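You operate a simulated robot arm through the tools that you are given. There is no shell and no other tool.

Carry out the task below with a simulated robot arm. There is one attempt and no reset: what you move stays moved.

TASK
Put things in order on the top of the long table. At the end: the grey weight stands where the black counter stood; the white cone stands on top of the yellow weight; the black counter stands where the white cone stood; the green cone stands on top of the brown duster; whatever was shut is shut again. Leave all else as you found it, and nothing knocked over.

It is judged by the outcome, as a careful person would: the job done as asked, and still so three seconds after it is handed in. It fails if anything else is knocked over, pushed out of place, dropped, spilled or broken.

THE ROBOT
A 5-joint arm with a two-finger parallel gripper, fixed in place. Base frame: the origin is at the foot of the arm, x ahead of it, y to its left, z up; the work surface is at about z = 0. Lengths are in mm, angles in rad, forces in N, time in s.
With the tool pointing down near the work surface it reaches from about 260 to 680 mm from the base axis. Its first joint turns from -1.152 to 1.152 rad. The tool tilts only in the upright plane through the base axis and itself; it spins freely about its own axis. Payload 2.9 kg.
Tool frame: the origin (TCP) lies between the finger pads and is the grasp point; the fingertips stand 30 mm ahead of it; z points along the fingers, y is the line along which they close. The gripper opens to 110 mm. The fingers are 20 mm wide and 10 mm thick; the gripper's body (48 by 112 mm) begins 55 mm behind the TCP.
Orientation is told as [roll, pitch, yaw] about the base's x, y, z axes, in that order, counted from this pose: with the fingers straight down and closing along the base's y, the tool's x points along the base's -x, its y along +y and its z along -z.

THE INTERFACE
- The arm moves only by the tool apply_moves. Its argument "steps" is a list of rows, each an object of numbers (a shift or turn left out is 0, a gripper value left out holds the last): "dx", "dy", "dz": the shift along the tool's x, y, z in mm; "ax", "ay", "az": the turn, a rotation vector about the tool's x, y, z in rad. In form: [{"dx": .., "dy": .., "dz": .., "ax": .., "ay": .., "az": ..}, ...]. A call has 1 to 20 rows; each row shifts and turns the commanded pose from where the row before left it, along the tool's axes as they then stand. "fingers" is the gripper command, from -1 (fully open) to 1 (shut), values between in proportion, set as the call begins (left out, the last holds). A row lasts 0.2 s, in which the tool goes at most 50 mm and 0.15 rad; a call with a longer step from one row to the next is refused whole, and so is a gripper value outside its range. Where a pose cannot be reached the arm comes as near as it can. A force on the tool above 40 N (or 10 N above the force at the start of the call, whichever is more), or a blocked arm, ends the call early, and 0.2 s more pass. The fingers move at their own pace (about 108 mm/s each) and stop on an object; they squeeze with about 45 N. The grip force told is the motor's: it shows also when the fingers shut on nothing. Time passes only in rows, and 0.2 s behind the last, so rows that do not move let the fingers close. The reply holds the time, the measured pose of the TCP, the force on the tool along the base axes, the opening and the grip force, in the units named above and with some noise, with the torque about the TCP (base axes, N m) and any sound that the robot's microphone picked up.
- Cameras (640 x 400 px; columns grow to the right, rows downward): "scene" is fixed at [40, -475.3, 580.2]; the picture's right is [0.53, -0.85, 0.00], its down [-0.64, -0.40, -0.66] and it looks along [0.56, 0.34, -0.75] (base axes); focal length 281 px, centre (320, 200). "wrist" rides on the gripper at [72, 17, -103] in the tool frame; the picture's right is [-0.23, 0.97, 0.00], its down [-0.76, -0.18, -0.62] and it looks along [-0.61, -0.14, 0.78] (tool axes); focal length 222 px, centre (320, 200). There is no depth. A picture from a camera that has moved, and an enlarged one, comes with that camera's place and axes in the base frame and with its lens. The place of the scene camera against the robot may be out by one fixed shift of up to 12 mm in any direction.
- camera(camera): a new picture of that camera. No time passes.
- close_up(camera, box): a new picture of the part [left, top, right, bottom] of that camera's present view, enlarged. No time passes.
- close_job(): hands the job in; it is judged then, once.

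Places have to be worked out from the pictures, the camera data and where the tool is seen. Open the gripper and draw the arm clear of the work before you hand the job in, unless the task says otherwise.

The tools are called as name(argument=value, ...) on one line, values as JSON. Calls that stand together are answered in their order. apply_moves: Moves the arm, as the interface text tells. Its arguments: {"type":"object","properties":{"steps":{"type":"array"},"fingers":{"type":"number"}},"required":["steps"]} The other tools are called the same way: camera (camera) takes a picture; close_up (camera, box) takes an enlarged picture of a part of a camera's view; close_job () hands the job in.

At the start:

```text
t: 0.0
eef_pos: [358.6, -58.5, 295.5]
tool_rot: [0.001, 0.0, 0.001]
force: [0.1, 0.2, -0.6]
wrist_torque: [-0.06, 0.0, -0.04]
width: 110.1
grasp_force: 0.1
```

scene: 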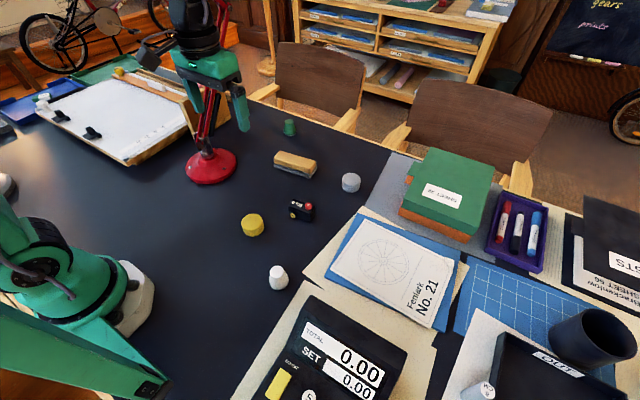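
wrist: 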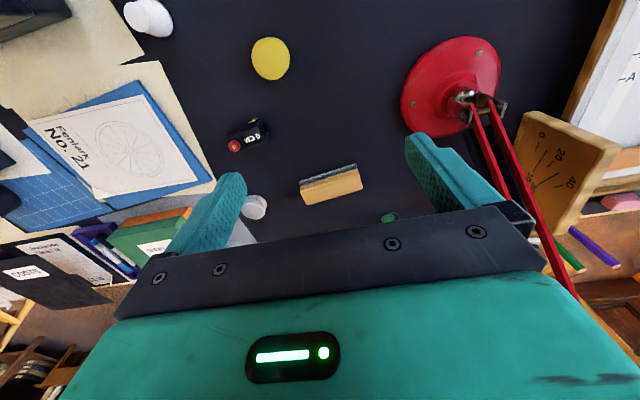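

I begin with enlarged views of the work area to identify each object before moving anything.

close_up(camera="scene", box=[220, 100, 400, 310])

close_up(camera="wrist", box=[110, 0, 430, 250])

close_up(camera="scene", box=[0, 0, 320, 200])

close_up(camera="scene", box=[320, 140, 640, 400])

```text
1.90 times, centred on (310, 205) of scene
camera zoom: at [40.0, -475.3, 580.2], right [0.53, -0.85, 0.0], down [-0.64, -0.4, -0.66], along [0.56, 0.34, -0.75], focal length 535 px, centre (339, 190)
```

zoom: 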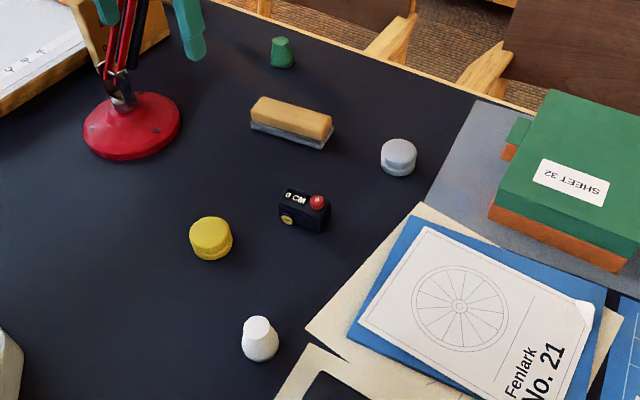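

```text
1.60 times, centred on (270, 125) of wrist
camera zoom: at [286.5, -41.8, 399.0], right [0.23, 0.97, 0.0], down [0.76, -0.18, 0.62], along [0.61, -0.14, -0.78], focal length 355 px, centre (400, 320)
```

zoom: 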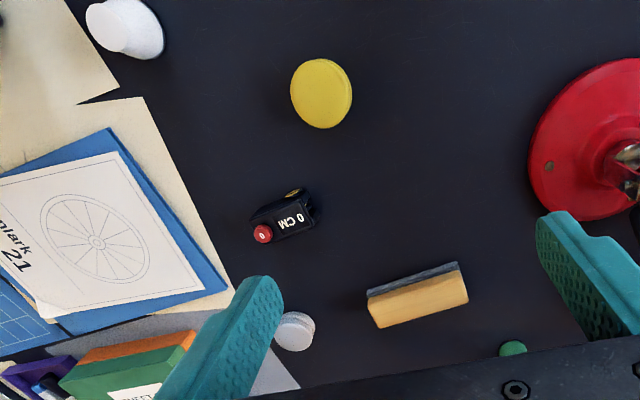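

```text
2.00 times, centred on (160, 100) of scene
camera zoom: at [40.0, -475.3, 580.2], right [0.53, -0.85, 0.0], down [-0.64, -0.4, -0.66], along [0.56, 0.34, -0.75], focal length 562 px, centre (640, 400)
```

zoom: 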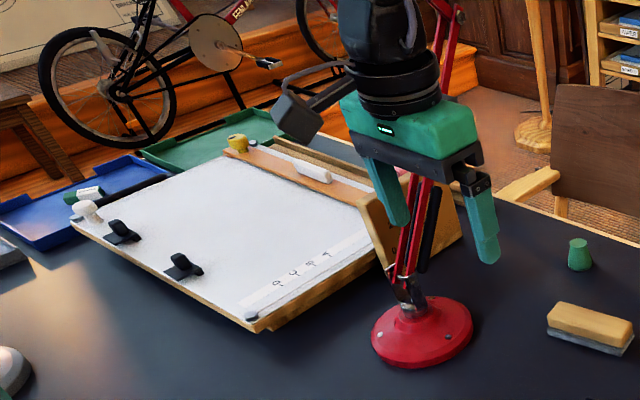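

```text
1.54 times, centred on (480, 270) of scene
camera zoom: at [40.0, -475.3, 580.2], right [0.53, -0.85, 0.0], down [-0.64, -0.4, -0.66], along [0.56, 0.34, -0.75], focal length 432 px, centre (74, 92)
```

zoom: 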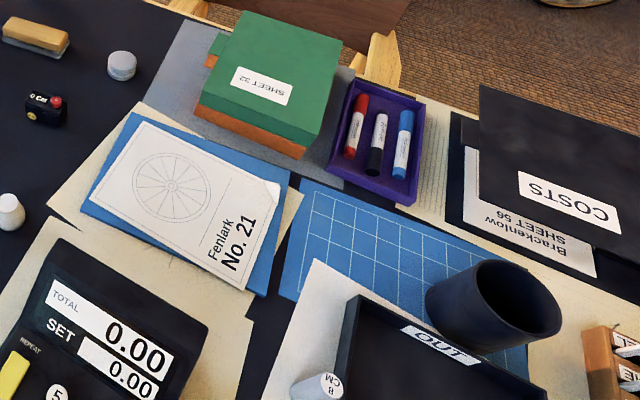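

The wrist and scene views agree: yellow ≈ (308,-119), counter ≈ (408,-202), grey ≈ (570,-258), duster ≈ (549,-78), green cone ≈ (651,34) and white cone ≈ (225,-255). I'll shift the gripper at its present height towards the white cone, to look at it and the yellow weight from a second viewpoint.

apply_moves(steps=[{"dx": 14.6, "dy": -30.4}, {"dx": 14.6, "dy": -30.4}, {"dx": 14.6, "dy": -30.4}, {"dx": 14.6, "dy": -30.3}, {}], fingers=-1)

```text
t: 1.2
eef_pos: [299.7, -180.3, 294.5]
tool_rot: [0.0, 0.001, 0.0]
force: [-0.7, -0.2, 0.5]
wrist_torque: [-0.01, -0.01, 0.03]
width: 110.0
grasp_force: 0.1
```

The arm arrived at (300,-180,295) as commanded. I take wrist pictures from here.

camera(camera="wrist")

close_up(camera="wrist", box=[200, 0, 440, 150])

camera(camera="scene")

```text
taken
camera wrist: at [227.4, -163.5, 398.3], right [0.23, 0.97, 0.0], down [0.76, -0.18, 0.62], along [0.61, -0.14, -0.78], focal length 222 px, centre (320, 200)
```

wrist: 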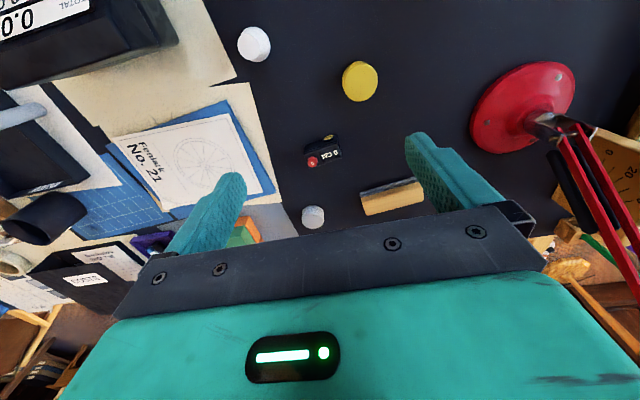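

```text
2.67 times, centred on (320, 75) of wrist
camera zoom: at [227.4, -163.5, 398.3], right [0.23, 0.97, 0.0], down [0.76, -0.18, 0.62], along [0.61, -0.14, -0.78], focal length 592 px, centre (320, 533)
```

zoom: 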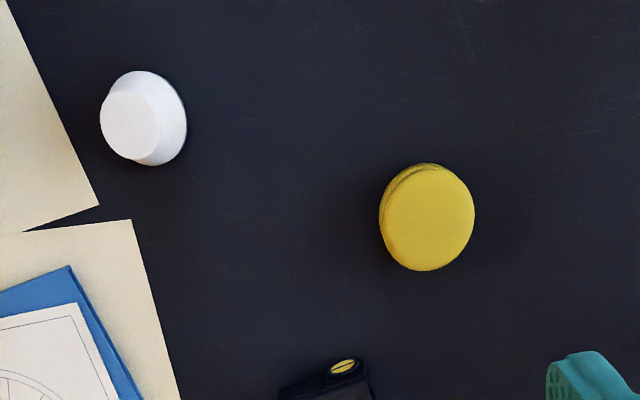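

```text
taken
```

scene: 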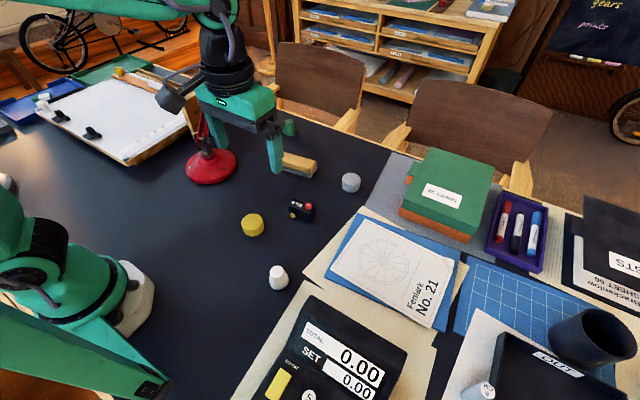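

The white cone's base comes out near (230,-262), about 39 mm tall, and the yellow weight near (310,-118.5). I'll enlarge the counter and the others from this viewpoint before moving on.

close_up(camera="wrist", box=[280, 120, 380, 182])

close_up(camera="wrist", box=[280, 160, 440, 240])

close_up(camera="scene", box=[230, 180, 330, 300])

```text
6.40 times, centred on (330, 151) of wrist
camera zoom: at [227.4, -163.5, 398.3], right [0.23, 0.97, 0.0], down [0.76, -0.18, 0.62], along [0.61, -0.14, -0.78], focal length 1422 px, centre (256, 514)
```

zoom: 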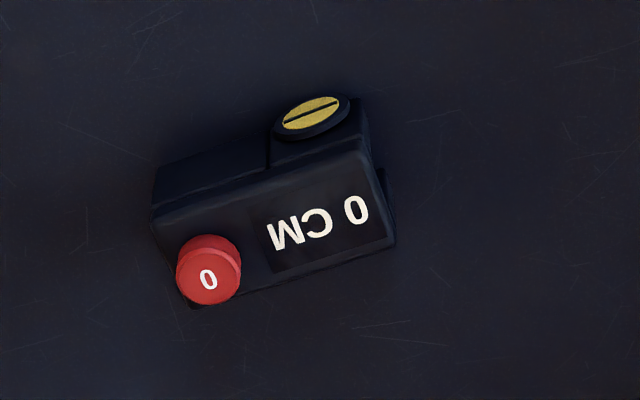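

```text
4.00 times, centred on (360, 200) of wrist
camera zoom: at [227.4, -163.5, 398.3], right [0.23, 0.97, 0.0], down [0.76, -0.18, 0.62], along [0.61, -0.14, -0.78], focal length 888 px, centre (160, 200)
```

zoom: 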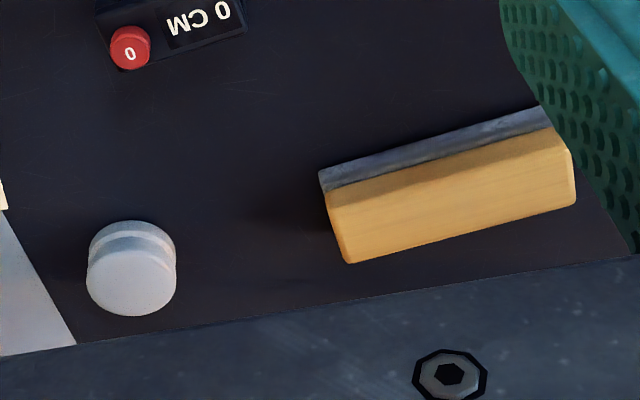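

```text
3.33 times, centred on (280, 240) of scene
camera zoom: at [40.0, -475.3, 580.2], right [0.53, -0.85, 0.0], down [-0.64, -0.4, -0.66], along [0.56, 0.34, -0.75], focal length 936 px, centre (453, 67)
```

zoom: 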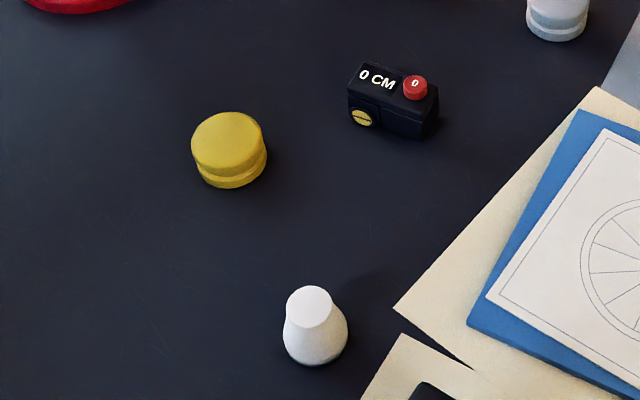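

The counter is a box with a red button on top and a dial on its near face, and the white cone flares out towards its base. A paper edge lies at about y=-308, so I turn the gripper to close along base x and come down to a hover over the cone.

apply_moves(steps=[{"az": 0.1428}, {"az": 0.1428}, {"az": 0.1428}, {"az": 0.1428}, {"az": 0.1428}, {"az": 0.1428}, {"az": 0.1428}, {"az": 0.1428}, {"az": 0.1428}, {"az": 0.1428}, {"az": 0.1428}, {"dx": -16.4, "dy": -13.8, "dz": 27}, {"dx": -16.4, "dy": -13.8, "dz": 27}, {"dx": -16.4, "dy": -13.8, "dz": 27}, {"dx": -16.4, "dy": -13.8, "dz": 27}, {"dx": -16.4, "dy": -13.8, "dz": 27}, {}], fingers=-1)

camera(camera="wrist")

camera(camera="scene")

```text
t: 4.8
eef_pos: [232.8, -261.7, 159.5]
tool_rot: [0.001, 0.0, -1.572]
force: [-1.2, 0.9, 0.1]
wrist_torque: [-0.01, 0.0, -0.03]
width: 109.9
grasp_force: 0.0
```

```text
taken
camera wrist: at [249.9, -189.4, 263.7], right [0.97, -0.23, 0.0], down [-0.18, -0.76, 0.62], along [-0.14, -0.61, -0.78], focal length 222 px, centre (320, 200)
```

wrist: 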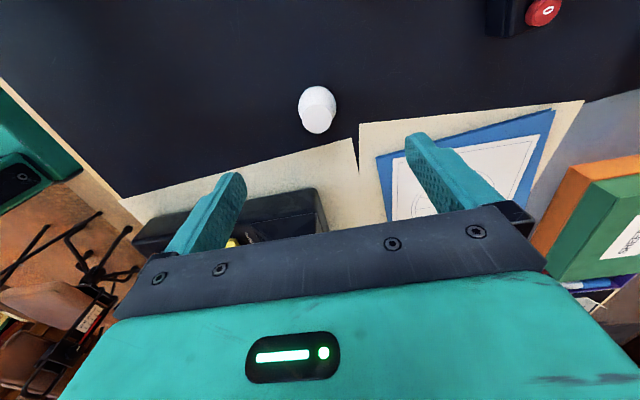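

```text
taken
```

scene: 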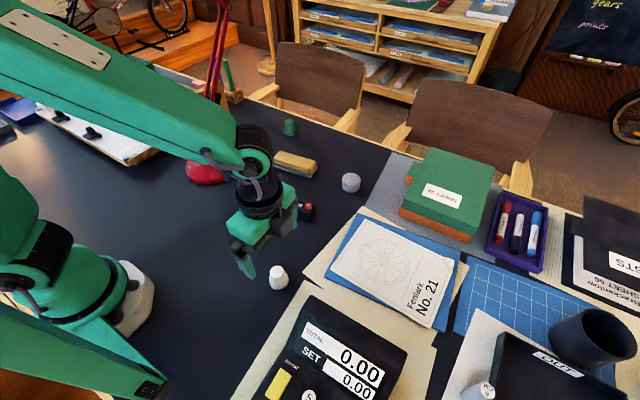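

The wrist view now shows the cone below and between the fingers. I enlarge it to fix its centre and profile.

close_up(camera="wrist", box=[240, 60, 400, 160])

```text
4.00 times, centred on (320, 110) of wrist
camera zoom: at [249.9, -189.4, 263.7], right [0.97, -0.23, 0.0], down [-0.18, -0.76, 0.62], along [-0.14, -0.61, -0.78], focal length 888 px, centre (320, 560)
```

zoom: 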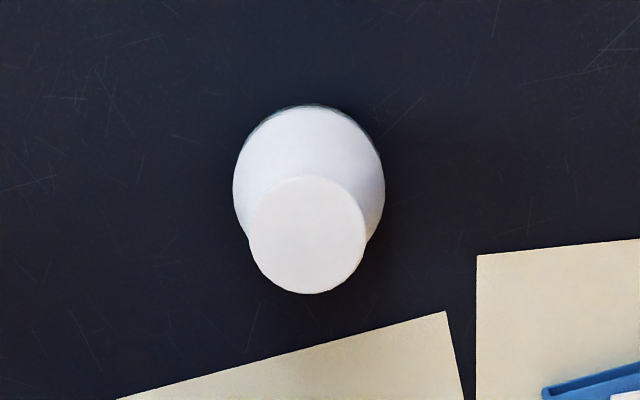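

The cone stands at about (231,-260), roughly 45 mm tall, with a base of 42 mm and a top of 28 mm. I centre over it and lower until the fingertips are about 12 mm above the table.

apply_moves(steps=[{"dx": 1.7, "dy": -1.8}, {"dz": 25}, {"dz": 25}, {"dz": 25}, {"dz": 20}, {"dz": 13}, {"dz": 10}, {}])

camera(camera="wrist")

camera(camera="scene")

```text
t: 6.6
eef_pos: [230.3, -259.0, 42.1]
tool_rot: [0.001, -0.001, -1.57]
force: [0.3, -0.8, -0.1]
wrist_torque: [-0.01, 0.02, 0.03]
width: 109.9
grasp_force: 0.0
```

```text
taken
camera wrist: at [247.5, -188.2, 146.4], right [0.97, -0.23, 0.0], down [-0.18, -0.76, 0.62], along [-0.14, -0.61, -0.78], focal length 222 px, centre (320, 200)
```

wrist: 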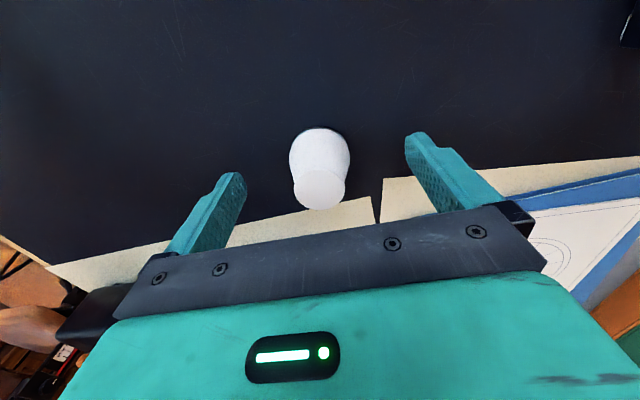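

```text
taken
```

scene: 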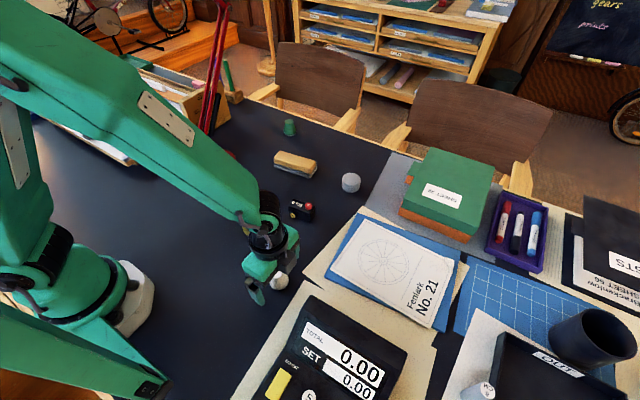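

The TCP projects to pixel (320,189), which is right on the cone's top disc, so the cone is centred between the fingers. I close the gripper.

apply_moves(steps=[{}, {}, {}, {}], fingers=1)

camera(camera="wrist")

```text
t: 7.6
eef_pos: [231.3, -260.8, 43.1]
tool_rot: [-0.001, 0.0, -1.571]
force: [-0.9, -0.5, 0.3]
wrist_torque: [-0.03, 0.04, -0.05]
width: 38.1
grasp_force: 45.0
```

```text
taken
camera wrist: at [247.6, -188.2, 146.6], right [0.97, -0.23, 0.0], down [-0.18, -0.76, 0.62], along [-0.14, -0.61, -0.78], focal length 222 px, centre (320, 200)
```

wrist: 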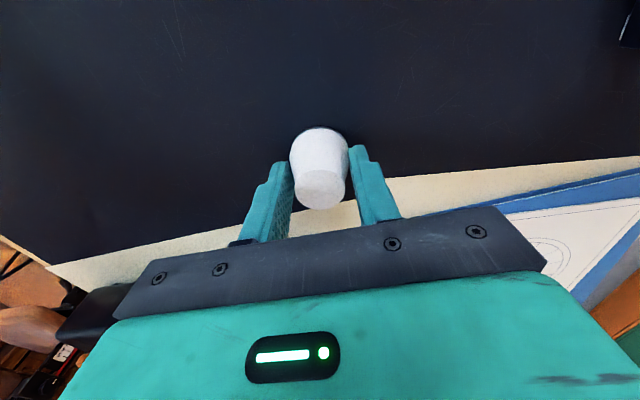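

Gripped at 38 mm width with 45 N. I lift straight up and check that it holds.

apply_moves(steps=[{"dz": -8}, {"dz": -20}, {"dz": -30}, {"dz": -30}, {}], fingers=1)

camera(camera="wrist")

close_up(camera="scene", box=[200, 150, 360, 310])

```text
t: 8.8
eef_pos: [230.3, -261.5, 130.3]
tool_rot: [-0.001, 0.001, -1.57]
force: [-0.2, 1.1, -1.2]
wrist_torque: [-0.05, -0.01, -0.03]
width: 37.9
grasp_force: 45.2
```

```text
taken
camera wrist: at [247.4, -188.6, 234.3], right [0.97, -0.23, 0.0], down [-0.18, -0.76, 0.62], along [-0.14, -0.61, -0.78], focal length 222 px, centre (320, 200)
```

wrist: 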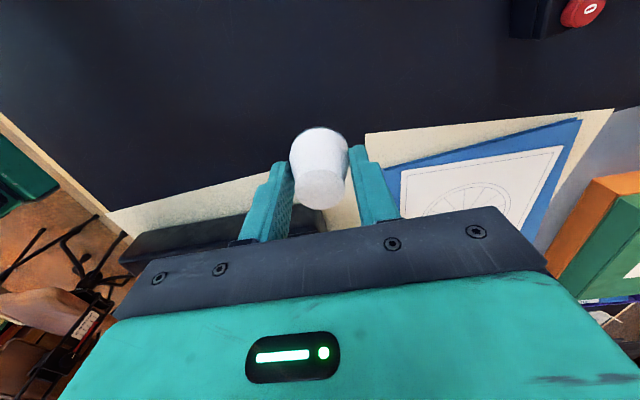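

```text
2.50 times, centred on (280, 230) of scene
camera zoom: at [40.0, -475.2, 580.2], right [0.53, -0.85, 0.0], down [-0.64, -0.4, -0.66], along [0.56, 0.34, -0.75], focal length 702 px, centre (420, 125)
```

zoom: 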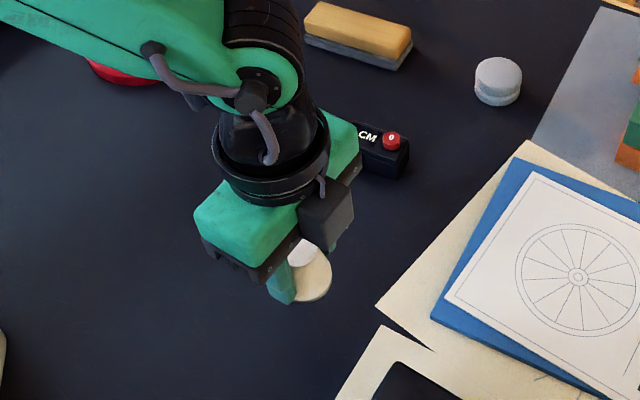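

The cone is held upright. I carry it at this height to a hover over the yellow weight at about (310,-118.5) and check alignment there.

apply_moves(steps=[{"dx": 12, "dy": 7}, {"dx": 22, "dy": 12}, {"dx": 25, "dy": 13.5}, {"dx": 25, "dy": 13.5}, {"dx": 25, "dy": 13.5}, {"dx": 20, "dy": 12}, {"dx": 12.8, "dy": 8}, {}, {}], fingers=1)

camera(camera="wrist")

close_up(camera="wrist", box=[240, 70, 400, 230])

camera(camera="scene")

```text
t: 10.8
eef_pos: [307.7, -118.3, 128.3]
tool_rot: [0.0, -0.001, -1.571]
force: [-0.5, 0.3, 0.2]
wrist_torque: [0.04, 0.0, 0.0]
width: 37.5
grasp_force: 44.7
```

```text
taken
camera wrist: at [325.1, -46.5, 232.4], right [0.97, -0.23, 0.0], down [-0.18, -0.76, 0.62], along [-0.14, -0.61, -0.78], focal length 222 px, centre (320, 200)
```

wrist: 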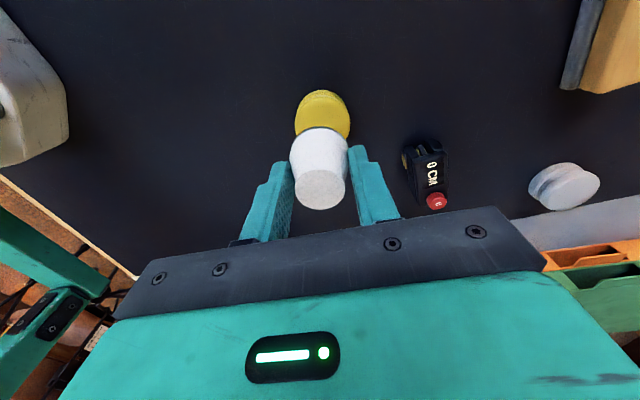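

```text
2.50 times, centred on (320, 150) of wrist
camera zoom: at [325.1, -46.5, 232.4], right [0.97, -0.23, 0.0], down [-0.18, -0.76, 0.62], along [-0.14, -0.61, -0.78], focal length 555 px, centre (320, 325)
```

zoom: 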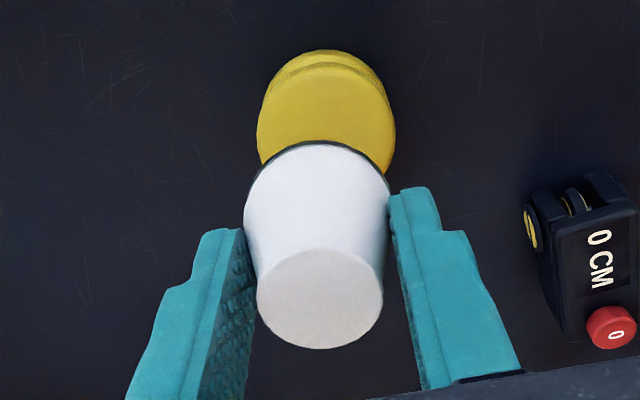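

```text
taken
```

scene: 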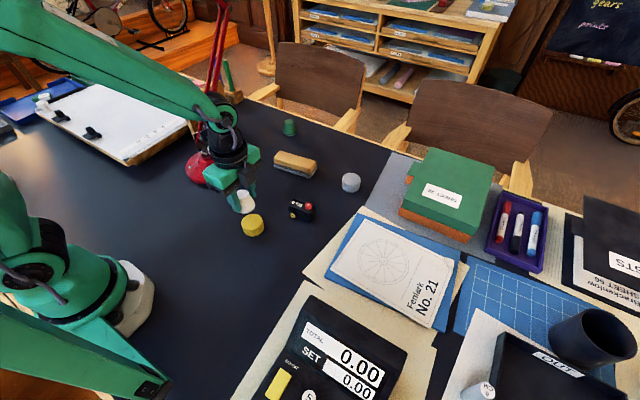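

Yellow's outline is visible just beyond the held cone. I enlarge further to fix its top-face edges before lowering.

close_up(camera="wrist", box=[280, 80, 360, 130])

close_up(camera="scene", box=[220, 170, 290, 250])

```text
8.00 times, centred on (320, 105) of wrist
camera zoom: at [325.1, -46.5, 232.4], right [0.97, -0.23, 0.0], down [-0.18, -0.76, 0.62], along [-0.14, -0.61, -0.78], focal length 1777 px, centre (320, 960)
```

zoom: 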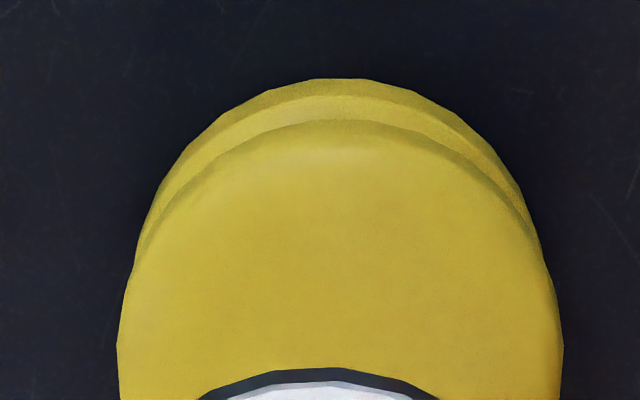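

```text
5.00 times, centred on (255, 210) of scene
camera zoom: at [40.0, -475.2, 580.2], right [0.53, -0.85, 0.0], down [-0.64, -0.4, -0.66], along [0.56, 0.34, -0.75], focal length 1405 px, centre (645, 150)
```

zoom: 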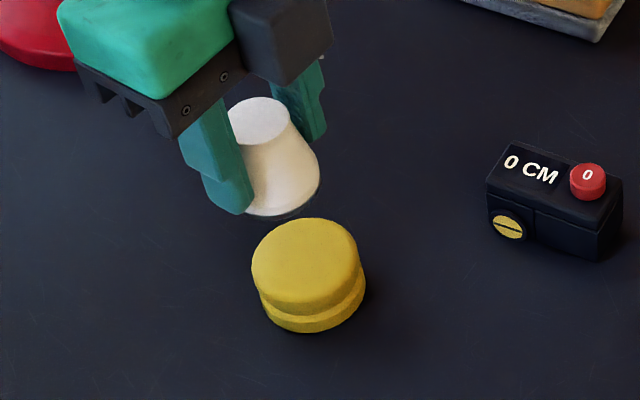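

Yellow's centre works out at about (309.8,-120.8), with its top at z≈24, and the cone is centred on the TCP at (308.1,-118.5). I correct by about (+1.7,-2.2) and lower to leave a gap of about 15 mm.

apply_moves(steps=[{"dx": -2.2, "dy": 1.7}, {"dz": 15}, {"dz": 15}, {"dz": 14}, {}, {}], fingers=1)

close_up(camera="wrist", box=[260, 100, 380, 220])

close_up(camera="scene", box=[220, 170, 290, 250])

```text
t: 12.2
eef_pos: [310.7, -121.0, 85.4]
tool_rot: [-0.001, 0.0, -1.572]
force: [-0.2, -0.1, -0.7]
wrist_torque: [-0.04, -0.03, -0.01]
width: 37.4
grasp_force: 45.7
```

```text
3.33 times, centred on (320, 160) of wrist
camera zoom: at [327.5, -49.1, 189.9], right [0.97, -0.23, 0.0], down [-0.18, -0.76, 0.62], along [-0.14, -0.61, -0.78], focal length 740 px, centre (320, 333)
```

zoom: 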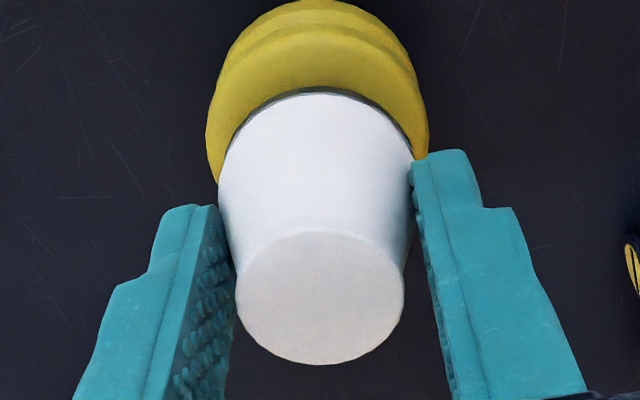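

```text
5.00 times, centred on (255, 210) of scene
camera zoom: at [40.0, -475.3, 580.2], right [0.53, -0.85, 0.0], down [-0.64, -0.4, -0.66], along [0.56, 0.34, -0.75], focal length 1405 px, centre (645, 150)
```

zoom: 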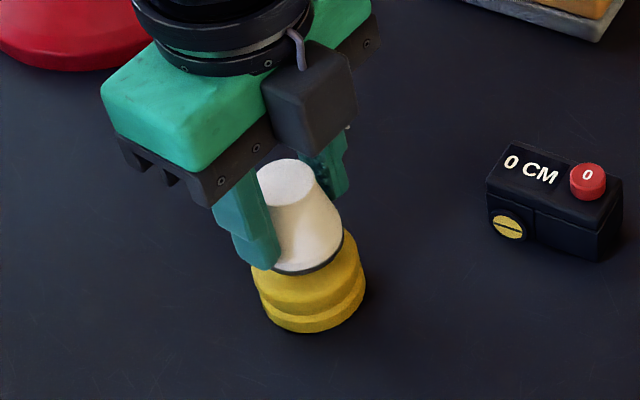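

Both outlines line up: cone base centre and yellow centre are within about 2 px in the wrist view, and the scene view agrees after perspective. I lower most of the remaining ~19 mm gap and read the force.

apply_moves(steps=[{"dz": 7}, {"dz": 5}, {"dz": 3}, {}, {}], fingers=1)

close_up(camera="scene", box=[220, 170, 290, 250])

close_up(camera="wrist", box=[260, 100, 380, 220])

```text
t: 12.9
eef_pos: [308.8, -121.1, 75.9]
tool_rot: [0.001, 0.0, -1.57]
force: [-2.4, 0.8, 8.4]
wrist_torque: [0.04, 0.08, 0.0]
width: 37.4
grasp_force: 45.2
stopped in row 3: the force on the tool passed its limit at 51 N (the readings are from after the stop); the commanded pose is now the measured one
```

```text
5.00 times, centred on (255, 210) of scene
camera zoom: at [39.9, -475.2, 580.2], right [0.53, -0.85, 0.0], down [-0.64, -0.4, -0.66], along [0.56, 0.34, -0.75], focal length 1405 px, centre (645, 150)
```

zoom: 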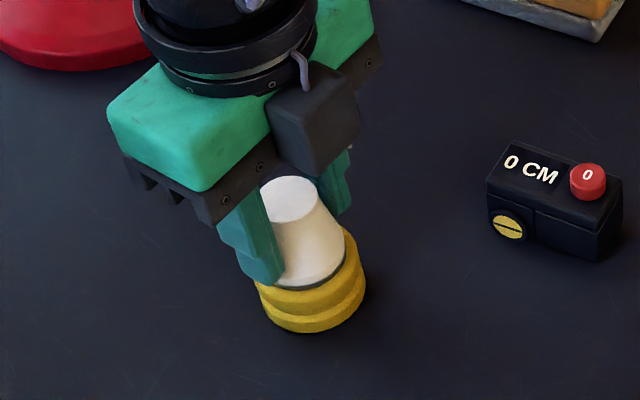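

```text
3.33 times, centred on (320, 160) of wrist
camera zoom: at [326.6, -49.2, 178.9], right [0.97, -0.23, 0.0], down [-0.18, -0.76, 0.62], along [-0.14, -0.61, -0.78], focal length 740 px, centre (320, 333)
```

zoom: 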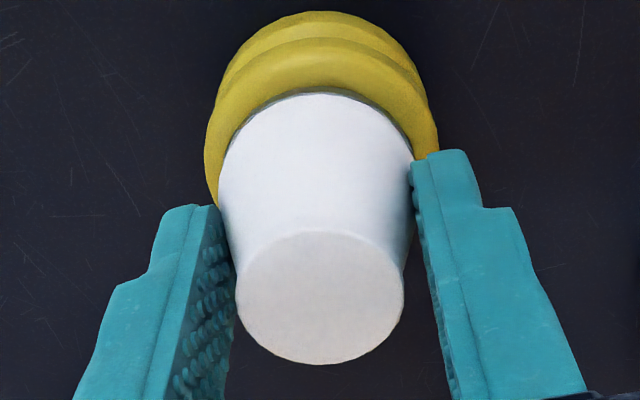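

Contact came earlier than expected: the cone base rests at z≈33, so the yellow weight is about 33 mm tall. That puts its centre at (310.3,-118.5), about 2.7 mm off the cone in y, so I lift slightly, correct, and lower gently again.

apply_moves(steps=[{"dz": -5}, {"dx": 2.6, "dy": 0.7}, {}, {"dz": 2}, {"dz": 1.5}, {"dz": 0.5}, {}], fingers=1)

close_up(camera="wrist", box=[260, 100, 380, 220])

close_up(camera="scene", box=[220, 170, 290, 250])

```text
t: 14.5
eef_pos: [309.4, -118.2, 76.1]
tool_rot: [0.001, 0.001, -1.573]
force: [0.2, -0.2, -1.0]
wrist_torque: [0.02, 0.0, 0.0]
width: 37.4
grasp_force: 44.8
```

```text
3.33 times, centred on (320, 160) of wrist
camera zoom: at [327.1, -45.7, 179.7], right [0.97, -0.23, 0.0], down [-0.18, -0.76, 0.62], along [-0.14, -0.61, -0.78], focal length 740 px, centre (320, 333)
```

zoom: 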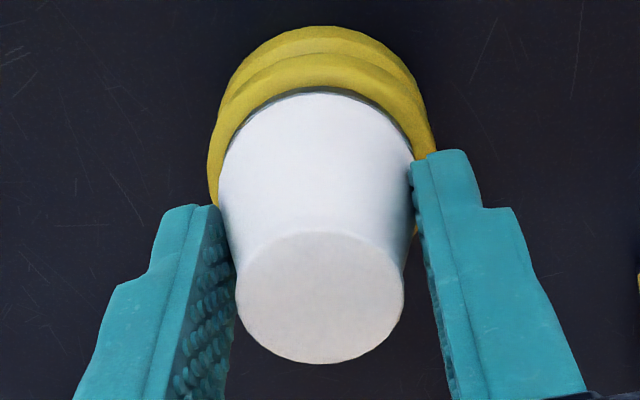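

```text
5.00 times, centred on (255, 210) of scene
camera zoom: at [40.0, -475.3, 580.2], right [0.53, -0.85, 0.0], down [-0.64, -0.4, -0.66], along [0.56, 0.34, -0.75], focal length 1405 px, centre (645, 150)
```

zoom: 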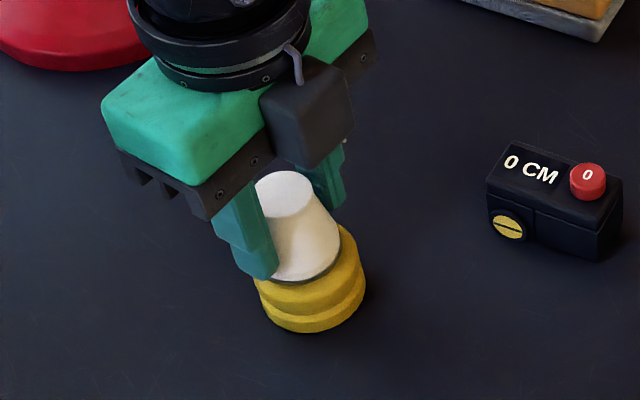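

The wrist and scene views disagree by a few millimetres about centring. I enlarge the contact region from both cameras before releasing.

close_up(camera="scene", box=[260, 196, 300, 240])

close_up(camera="scene", box=[235, 196, 275, 240])

close_up(camera="wrist", box=[285, 100, 355, 144])

```text
9.09 times, centred on (280, 218) of scene
camera zoom: at [40.0, -475.3, 580.2], right [0.53, -0.85, 0.0], down [-0.64, -0.4, -0.66], along [0.56, 0.34, -0.75], focal length 2554 px, centre (684, 36)
```

zoom: 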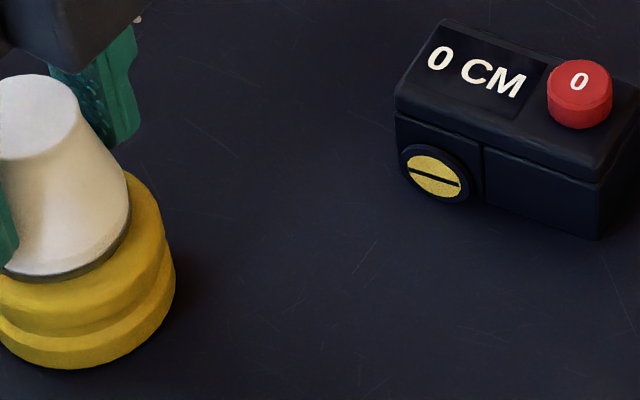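

```text
9.09 times, centred on (255, 218) of scene
camera zoom: at [40.0, -475.3, 580.2], right [0.53, -0.85, 0.0], down [-0.64, -0.4, -0.66], along [0.56, 0.34, -0.75], focal length 2554 px, centre (911, 36)
```

zoom: 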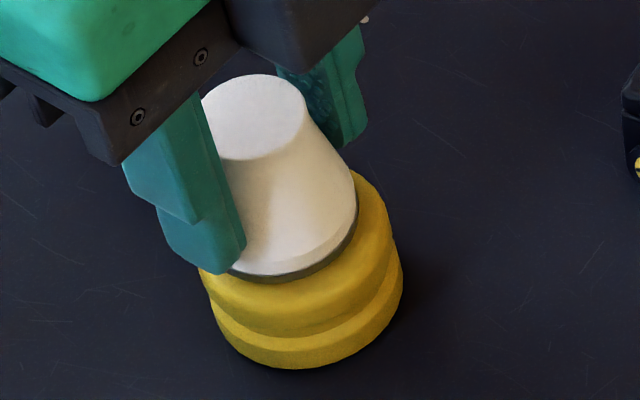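

```text
9.09 times, centred on (320, 122) of wrist
camera zoom: at [327.1, -45.7, 179.7], right [0.97, -0.23, 0.0], down [-0.18, -0.76, 0.62], along [-0.14, -0.61, -0.78], focal length 2019 px, centre (320, 909)
```

zoom: 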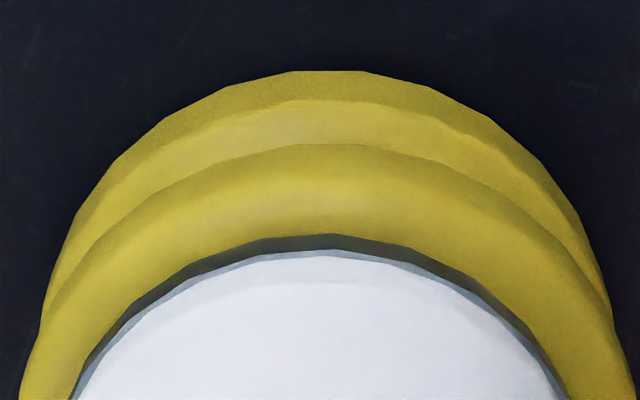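

Using the flange edge on the table, yellow's centre is nearer (311,-121.7), and the scene view agrees that the cone sits about 4 mm too far towards +y. I lift a little, shift by (+1,-4.2) and lower again.

apply_moves(steps=[{"dz": -4}, {"dx": -4.2, "dy": 1.0}, {}, {"dz": 2}, {"dz": 1.5}, {}, {}], fingers=1)

close_up(camera="scene", box=[235, 196, 275, 240])

close_up(camera="wrist", box=[275, 95, 365, 151])

```text
t: 16.1
eef_pos: [311.3, -122.7, 75.4]
tool_rot: [0.0, 0.0, -1.57]
force: [0.7, 0.4, -0.7]
wrist_torque: [-0.01, 0.03, 0.03]
width: 37.4
grasp_force: 44.8
```

```text
9.09 times, centred on (255, 218) of scene
camera zoom: at [40.0, -475.3, 580.2], right [0.53, -0.85, 0.0], down [-0.64, -0.4, -0.66], along [0.56, 0.34, -0.75], focal length 2554 px, centre (911, 36)
```

zoom: 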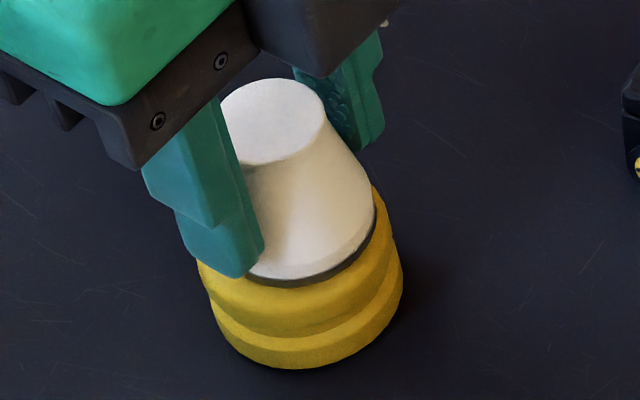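

```text
7.11 times, centred on (320, 123) of wrist
camera zoom: at [328.6, -50.4, 179.7], right [0.97, -0.23, 0.0], down [-0.18, -0.76, 0.62], along [-0.14, -0.61, -0.78], focal length 1580 px, centre (320, 748)
```

zoom: 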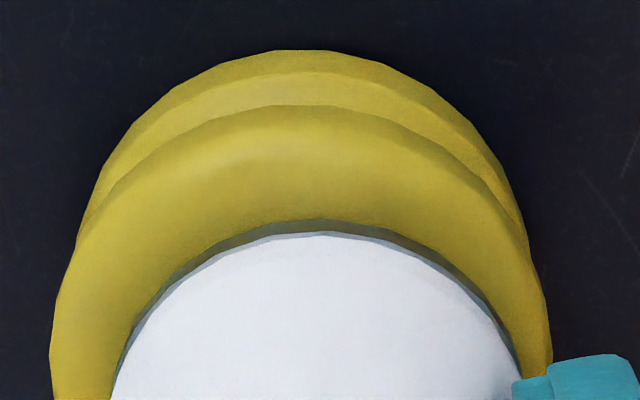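

Margins now look even to within about 1–1.5 mm. I make a last small correction of -0.8 mm in x and lower in half-millimetre steps until contact shows in the force.

apply_moves(steps=[{"dy": -0.8}, {"dz": 0.5}, {"dz": 0.5}, {"dz": 0.3}, {}], fingers=1)

```text
t: 17.3
eef_pos: [310.9, -122.7, 75.8]
tool_rot: [0.0, 0.0, -1.571]
force: [-5.8, 4.8, 22.2]
wrist_torque: [0.26, 0.3, -0.04]
width: 36.8
grasp_force: 44.8
```

Contact is confirmed at 22 N upward. I ease off 0.4 mm and open the fingers part way to release the cone.

apply_moves(steps=[{"dz": -0.4}, {}], fingers=1)

apply_moves(steps=[{}, {}, {}], fingers=-0.2)

camera(camera="wrist")

close_up(camera="scene", box=[220, 170, 290, 250])

```text
t: 17.9
eef_pos: [309.9, -122.9, 73.6]
tool_rot: [0.002, 0.0, -1.57]
force: [1.8, 7.5, 13.6]
wrist_torque: [0.39, -0.14, -0.02]
width: 37.0
grasp_force: 44.8
```

```text
t: 18.7
eef_pos: [310.3, -121.8, 74.8]
tool_rot: [0.0, 0.0, -1.57]
force: [0.0, -0.5, 0.5]
wrist_torque: [0.01, 0.05, -0.02]
width: 66.2
grasp_force: 0.0
```

```text
taken
camera wrist: at [327.6, -50.9, 179.0], right [0.97, -0.23, 0.0], down [-0.18, -0.76, 0.62], along [-0.14, -0.61, -0.78], focal length 222 px, centre (320, 200)
```

wrist: 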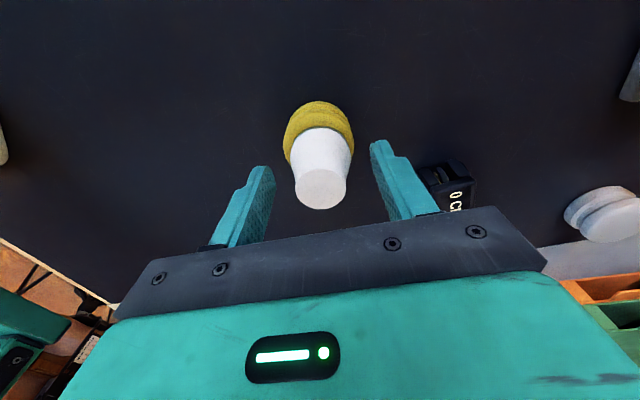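

```text
5.00 times, centred on (255, 210) of scene
camera zoom: at [40.0, -475.3, 580.2], right [0.53, -0.85, 0.0], down [-0.64, -0.4, -0.66], along [0.56, 0.34, -0.75], focal length 1405 px, centre (645, 150)
```

zoom: 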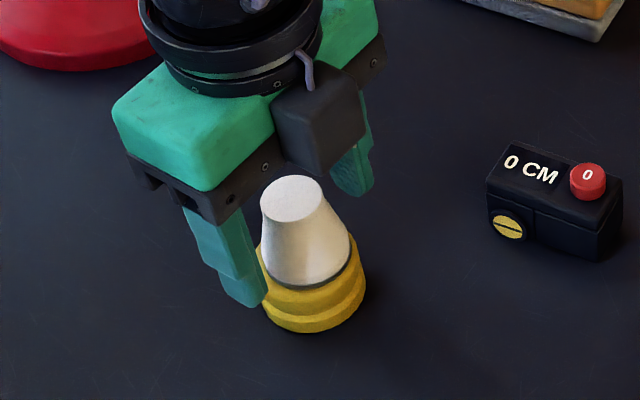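

The cone is standing free on the yellow weight. I rise straight up clear of it and look at the counter.

apply_moves(steps=[{"dz": -10}, {"dz": -25}, {"dz": -30}, {"dz": -30}, {"dz": -30}, {}], fingers=-0.2)

camera(camera="wrist")

close_up(camera="wrist", box=[360, 90, 480, 210])

close_up(camera="scene", box=[220, 170, 330, 290])

```text
t: 20.1
eef_pos: [309.6, -121.4, 199.5]
tool_rot: [-0.001, 0.0, -1.571]
force: [0.7, 0.5, -0.5]
wrist_torque: [0.0, 0.01, -0.01]
width: 66.0
grasp_force: 0.0
```

```text
taken
camera wrist: at [327.5, -49.9, 303.4], right [0.97, -0.23, 0.0], down [-0.18, -0.76, 0.62], along [-0.14, -0.61, -0.78], focal length 222 px, centre (320, 200)
```

wrist: 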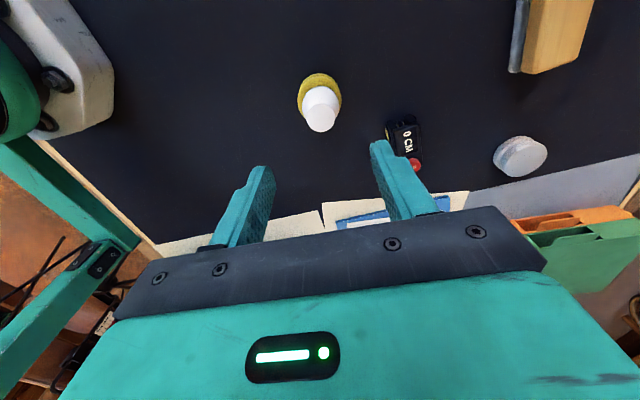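

```text
3.33 times, centred on (420, 150) of wrist
camera zoom: at [327.5, -49.9, 303.4], right [0.97, -0.23, 0.0], down [-0.18, -0.76, 0.62], along [-0.14, -0.61, -0.78], focal length 740 px, centre (-13, 367)
```

zoom: 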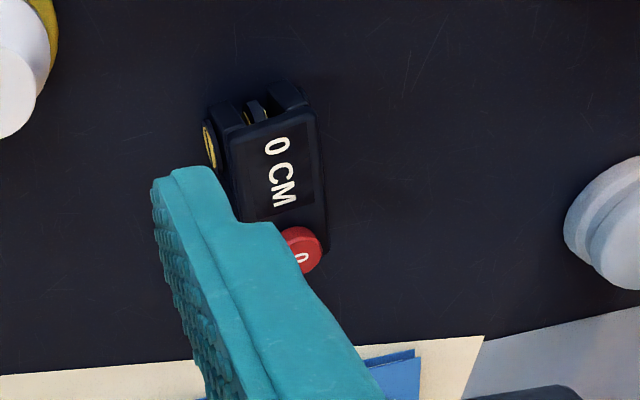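

```text
3.33 times, centred on (275, 230) of scene
camera zoom: at [40.0, -475.3, 580.2], right [0.53, -0.85, 0.0], down [-0.64, -0.4, -0.66], along [0.56, 0.34, -0.75], focal length 936 px, centre (470, 100)
```

zoom: 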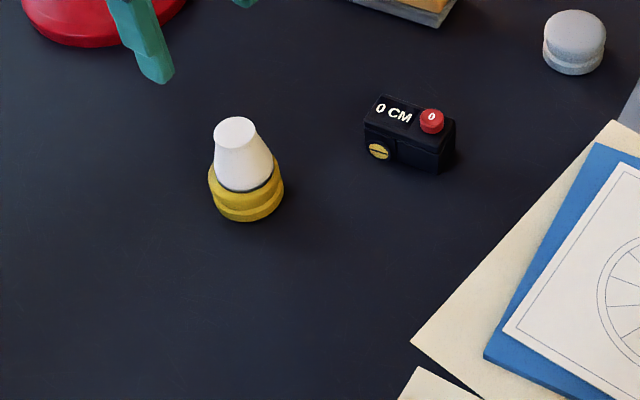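

The cone is seated well and the yellow weight has not moved. I now hover over the counter, estimated at (415,-200) with its long side about 0.085 rad off base y, for an accurate look.

apply_moves(steps=[{"dx": -20.75, "dy": 26.25}, {"dx": -20.75, "dy": 26.25}, {"dx": -20.75, "dy": 26.25}, {"dx": -20.75, "dy": 26.25}, {"az": -0.085}, {"dz": 20}, {"dz": 20}, {}], fingers=-0.2)

camera(camera="wrist")

close_up(camera="wrist", box=[260, 70, 380, 190])

```text
t: 21.9
eef_pos: [416.2, -206.5, 159.0]
tool_rot: [-0.001, 0.0, -1.486]
force: [0.6, 0.5, 0.0]
wrist_torque: [-0.04, 0.01, 0.0]
width: 66.1
grasp_force: 0.1
```

```text
taken
camera wrist: at [426.2, -132.2, 263.7], right [0.99, -0.14, 0.0], down [-0.11, -0.77, 0.62], along [-0.09, -0.62, -0.78], focal length 222 px, centre (320, 200)
```

wrist: 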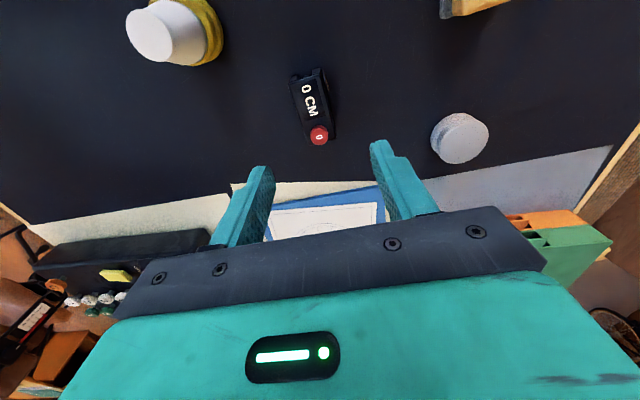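

```text
3.33 times, centred on (320, 130) of wrist
camera zoom: at [426.2, -132.2, 263.7], right [0.99, -0.14, 0.0], down [-0.11, -0.77, 0.62], along [-0.09, -0.62, -0.78], focal length 740 px, centre (320, 433)
```

zoom: 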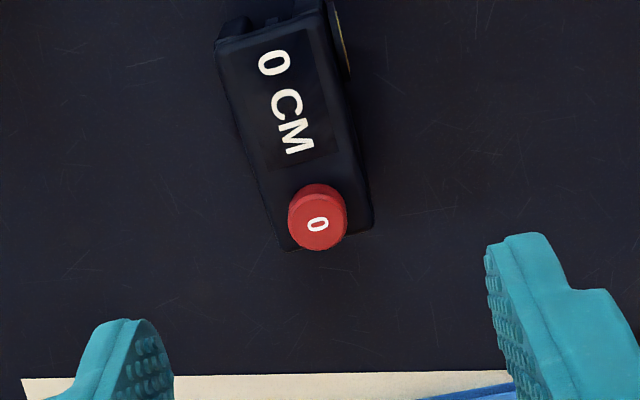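

The counter lies between the finger lines, towards the top of the picture. I zoom on its whole body to see the dials and the far end.

close_up(camera="wrist", box=[280, 55, 350, 155])

close_up(camera="scene", box=[275, 180, 335, 240])

```text
4.00 times, centred on (315, 105) of wrist
camera zoom: at [426.2, -132.2, 263.7], right [0.99, -0.14, 0.0], down [-0.11, -0.77, 0.62], along [-0.09, -0.62, -0.78], focal length 888 px, centre (340, 580)
```

zoom: 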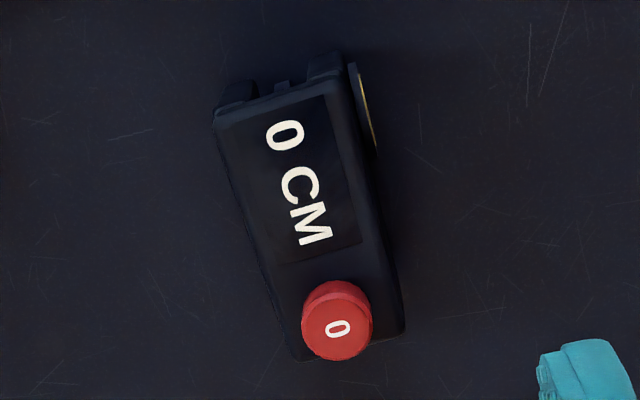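

```text
6.67 times, centred on (305, 210) of scene
camera zoom: at [40.0, -475.3, 580.2], right [0.53, -0.85, 0.0], down [-0.64, -0.4, -0.66], along [0.56, 0.34, -0.75], focal length 1873 px, centre (420, 133)
```

zoom: 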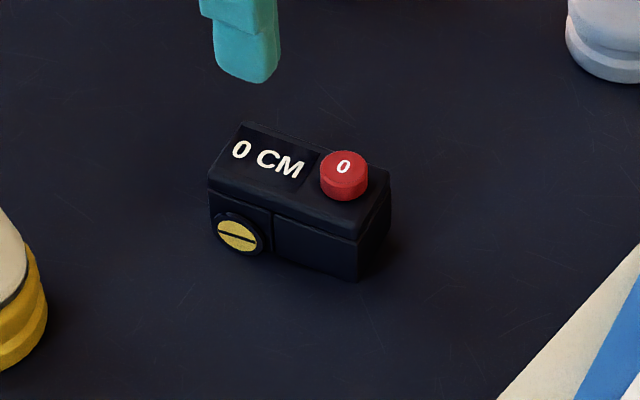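

Combining the two views gives a counter centre of about (410.3,-199.8), about 40 mm high and 62×30 mm, turned about 0.11 rad, with dials on both sides at its +y end. I'll grip it 11 mm towards -y from centre to avoid the dials, so I align there and lower part way.

apply_moves(steps=[{"az": -0.025}, {"dx": -4.4, "dy": -4.6}, {"dz": 25}, {"dz": 25}, {"dz": 25}, {}, {}], fingers=-0.2)

camera(camera="wrist")

close_up(camera="wrist", box=[240, 60, 400, 220])

close_up(camera="scene", box=[260, 150, 350, 250])

```text
t: 23.5
eef_pos: [410.5, -210.4, 84.6]
tool_rot: [0.001, 0.0, -1.462]
force: [-0.4, -0.3, 0.2]
wrist_torque: [-0.01, 0.02, 0.01]
width: 66.0
grasp_force: 0.0
```

```text
taken
camera wrist: at [420.0, -136.8, 188.4], right [0.99, -0.12, 0.0], down [-0.09, -0.78, 0.62], along [-0.07, -0.62, -0.78], focal length 222 px, centre (320, 200)
```

wrist: 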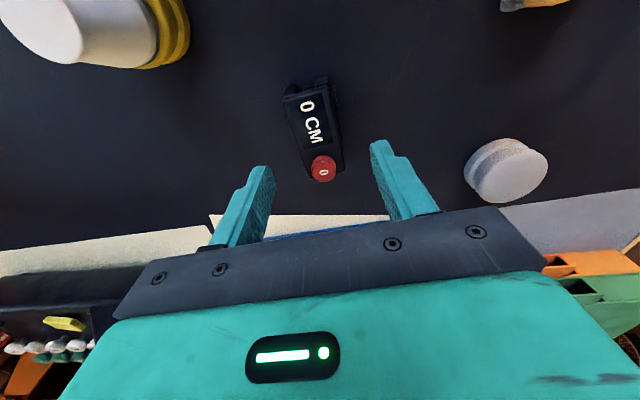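

```text
2.50 times, centred on (320, 140) of wrist
camera zoom: at [420.0, -136.8, 188.4], right [0.99, -0.12, 0.0], down [-0.09, -0.78, 0.62], along [-0.07, -0.62, -0.78], focal length 555 px, centre (320, 350)
```

zoom: 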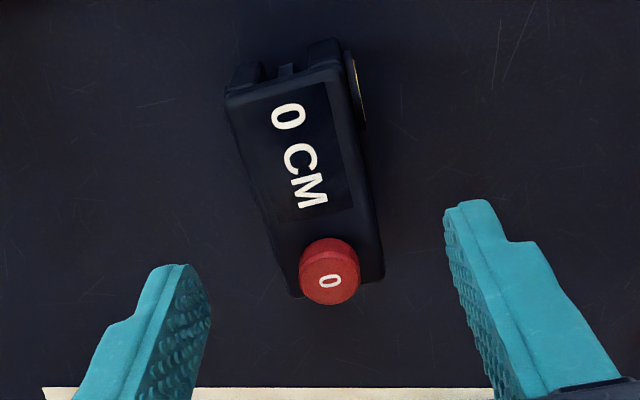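

```text
4.00 times, centred on (305, 200) of scene
camera zoom: at [40.0, -475.3, 580.2], right [0.53, -0.85, 0.0], down [-0.64, -0.4, -0.66], along [0.56, 0.34, -0.75], focal length 1124 px, centre (380, 200)
```

zoom: 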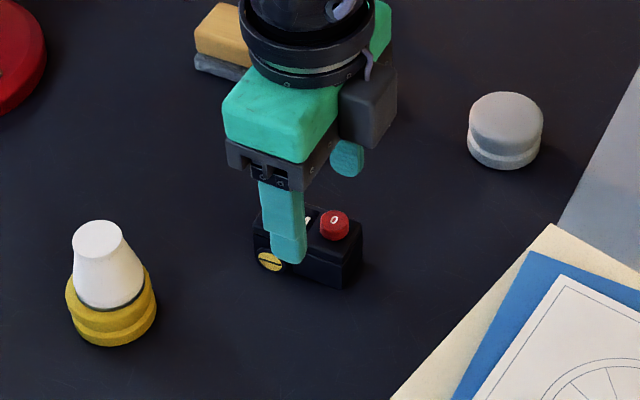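

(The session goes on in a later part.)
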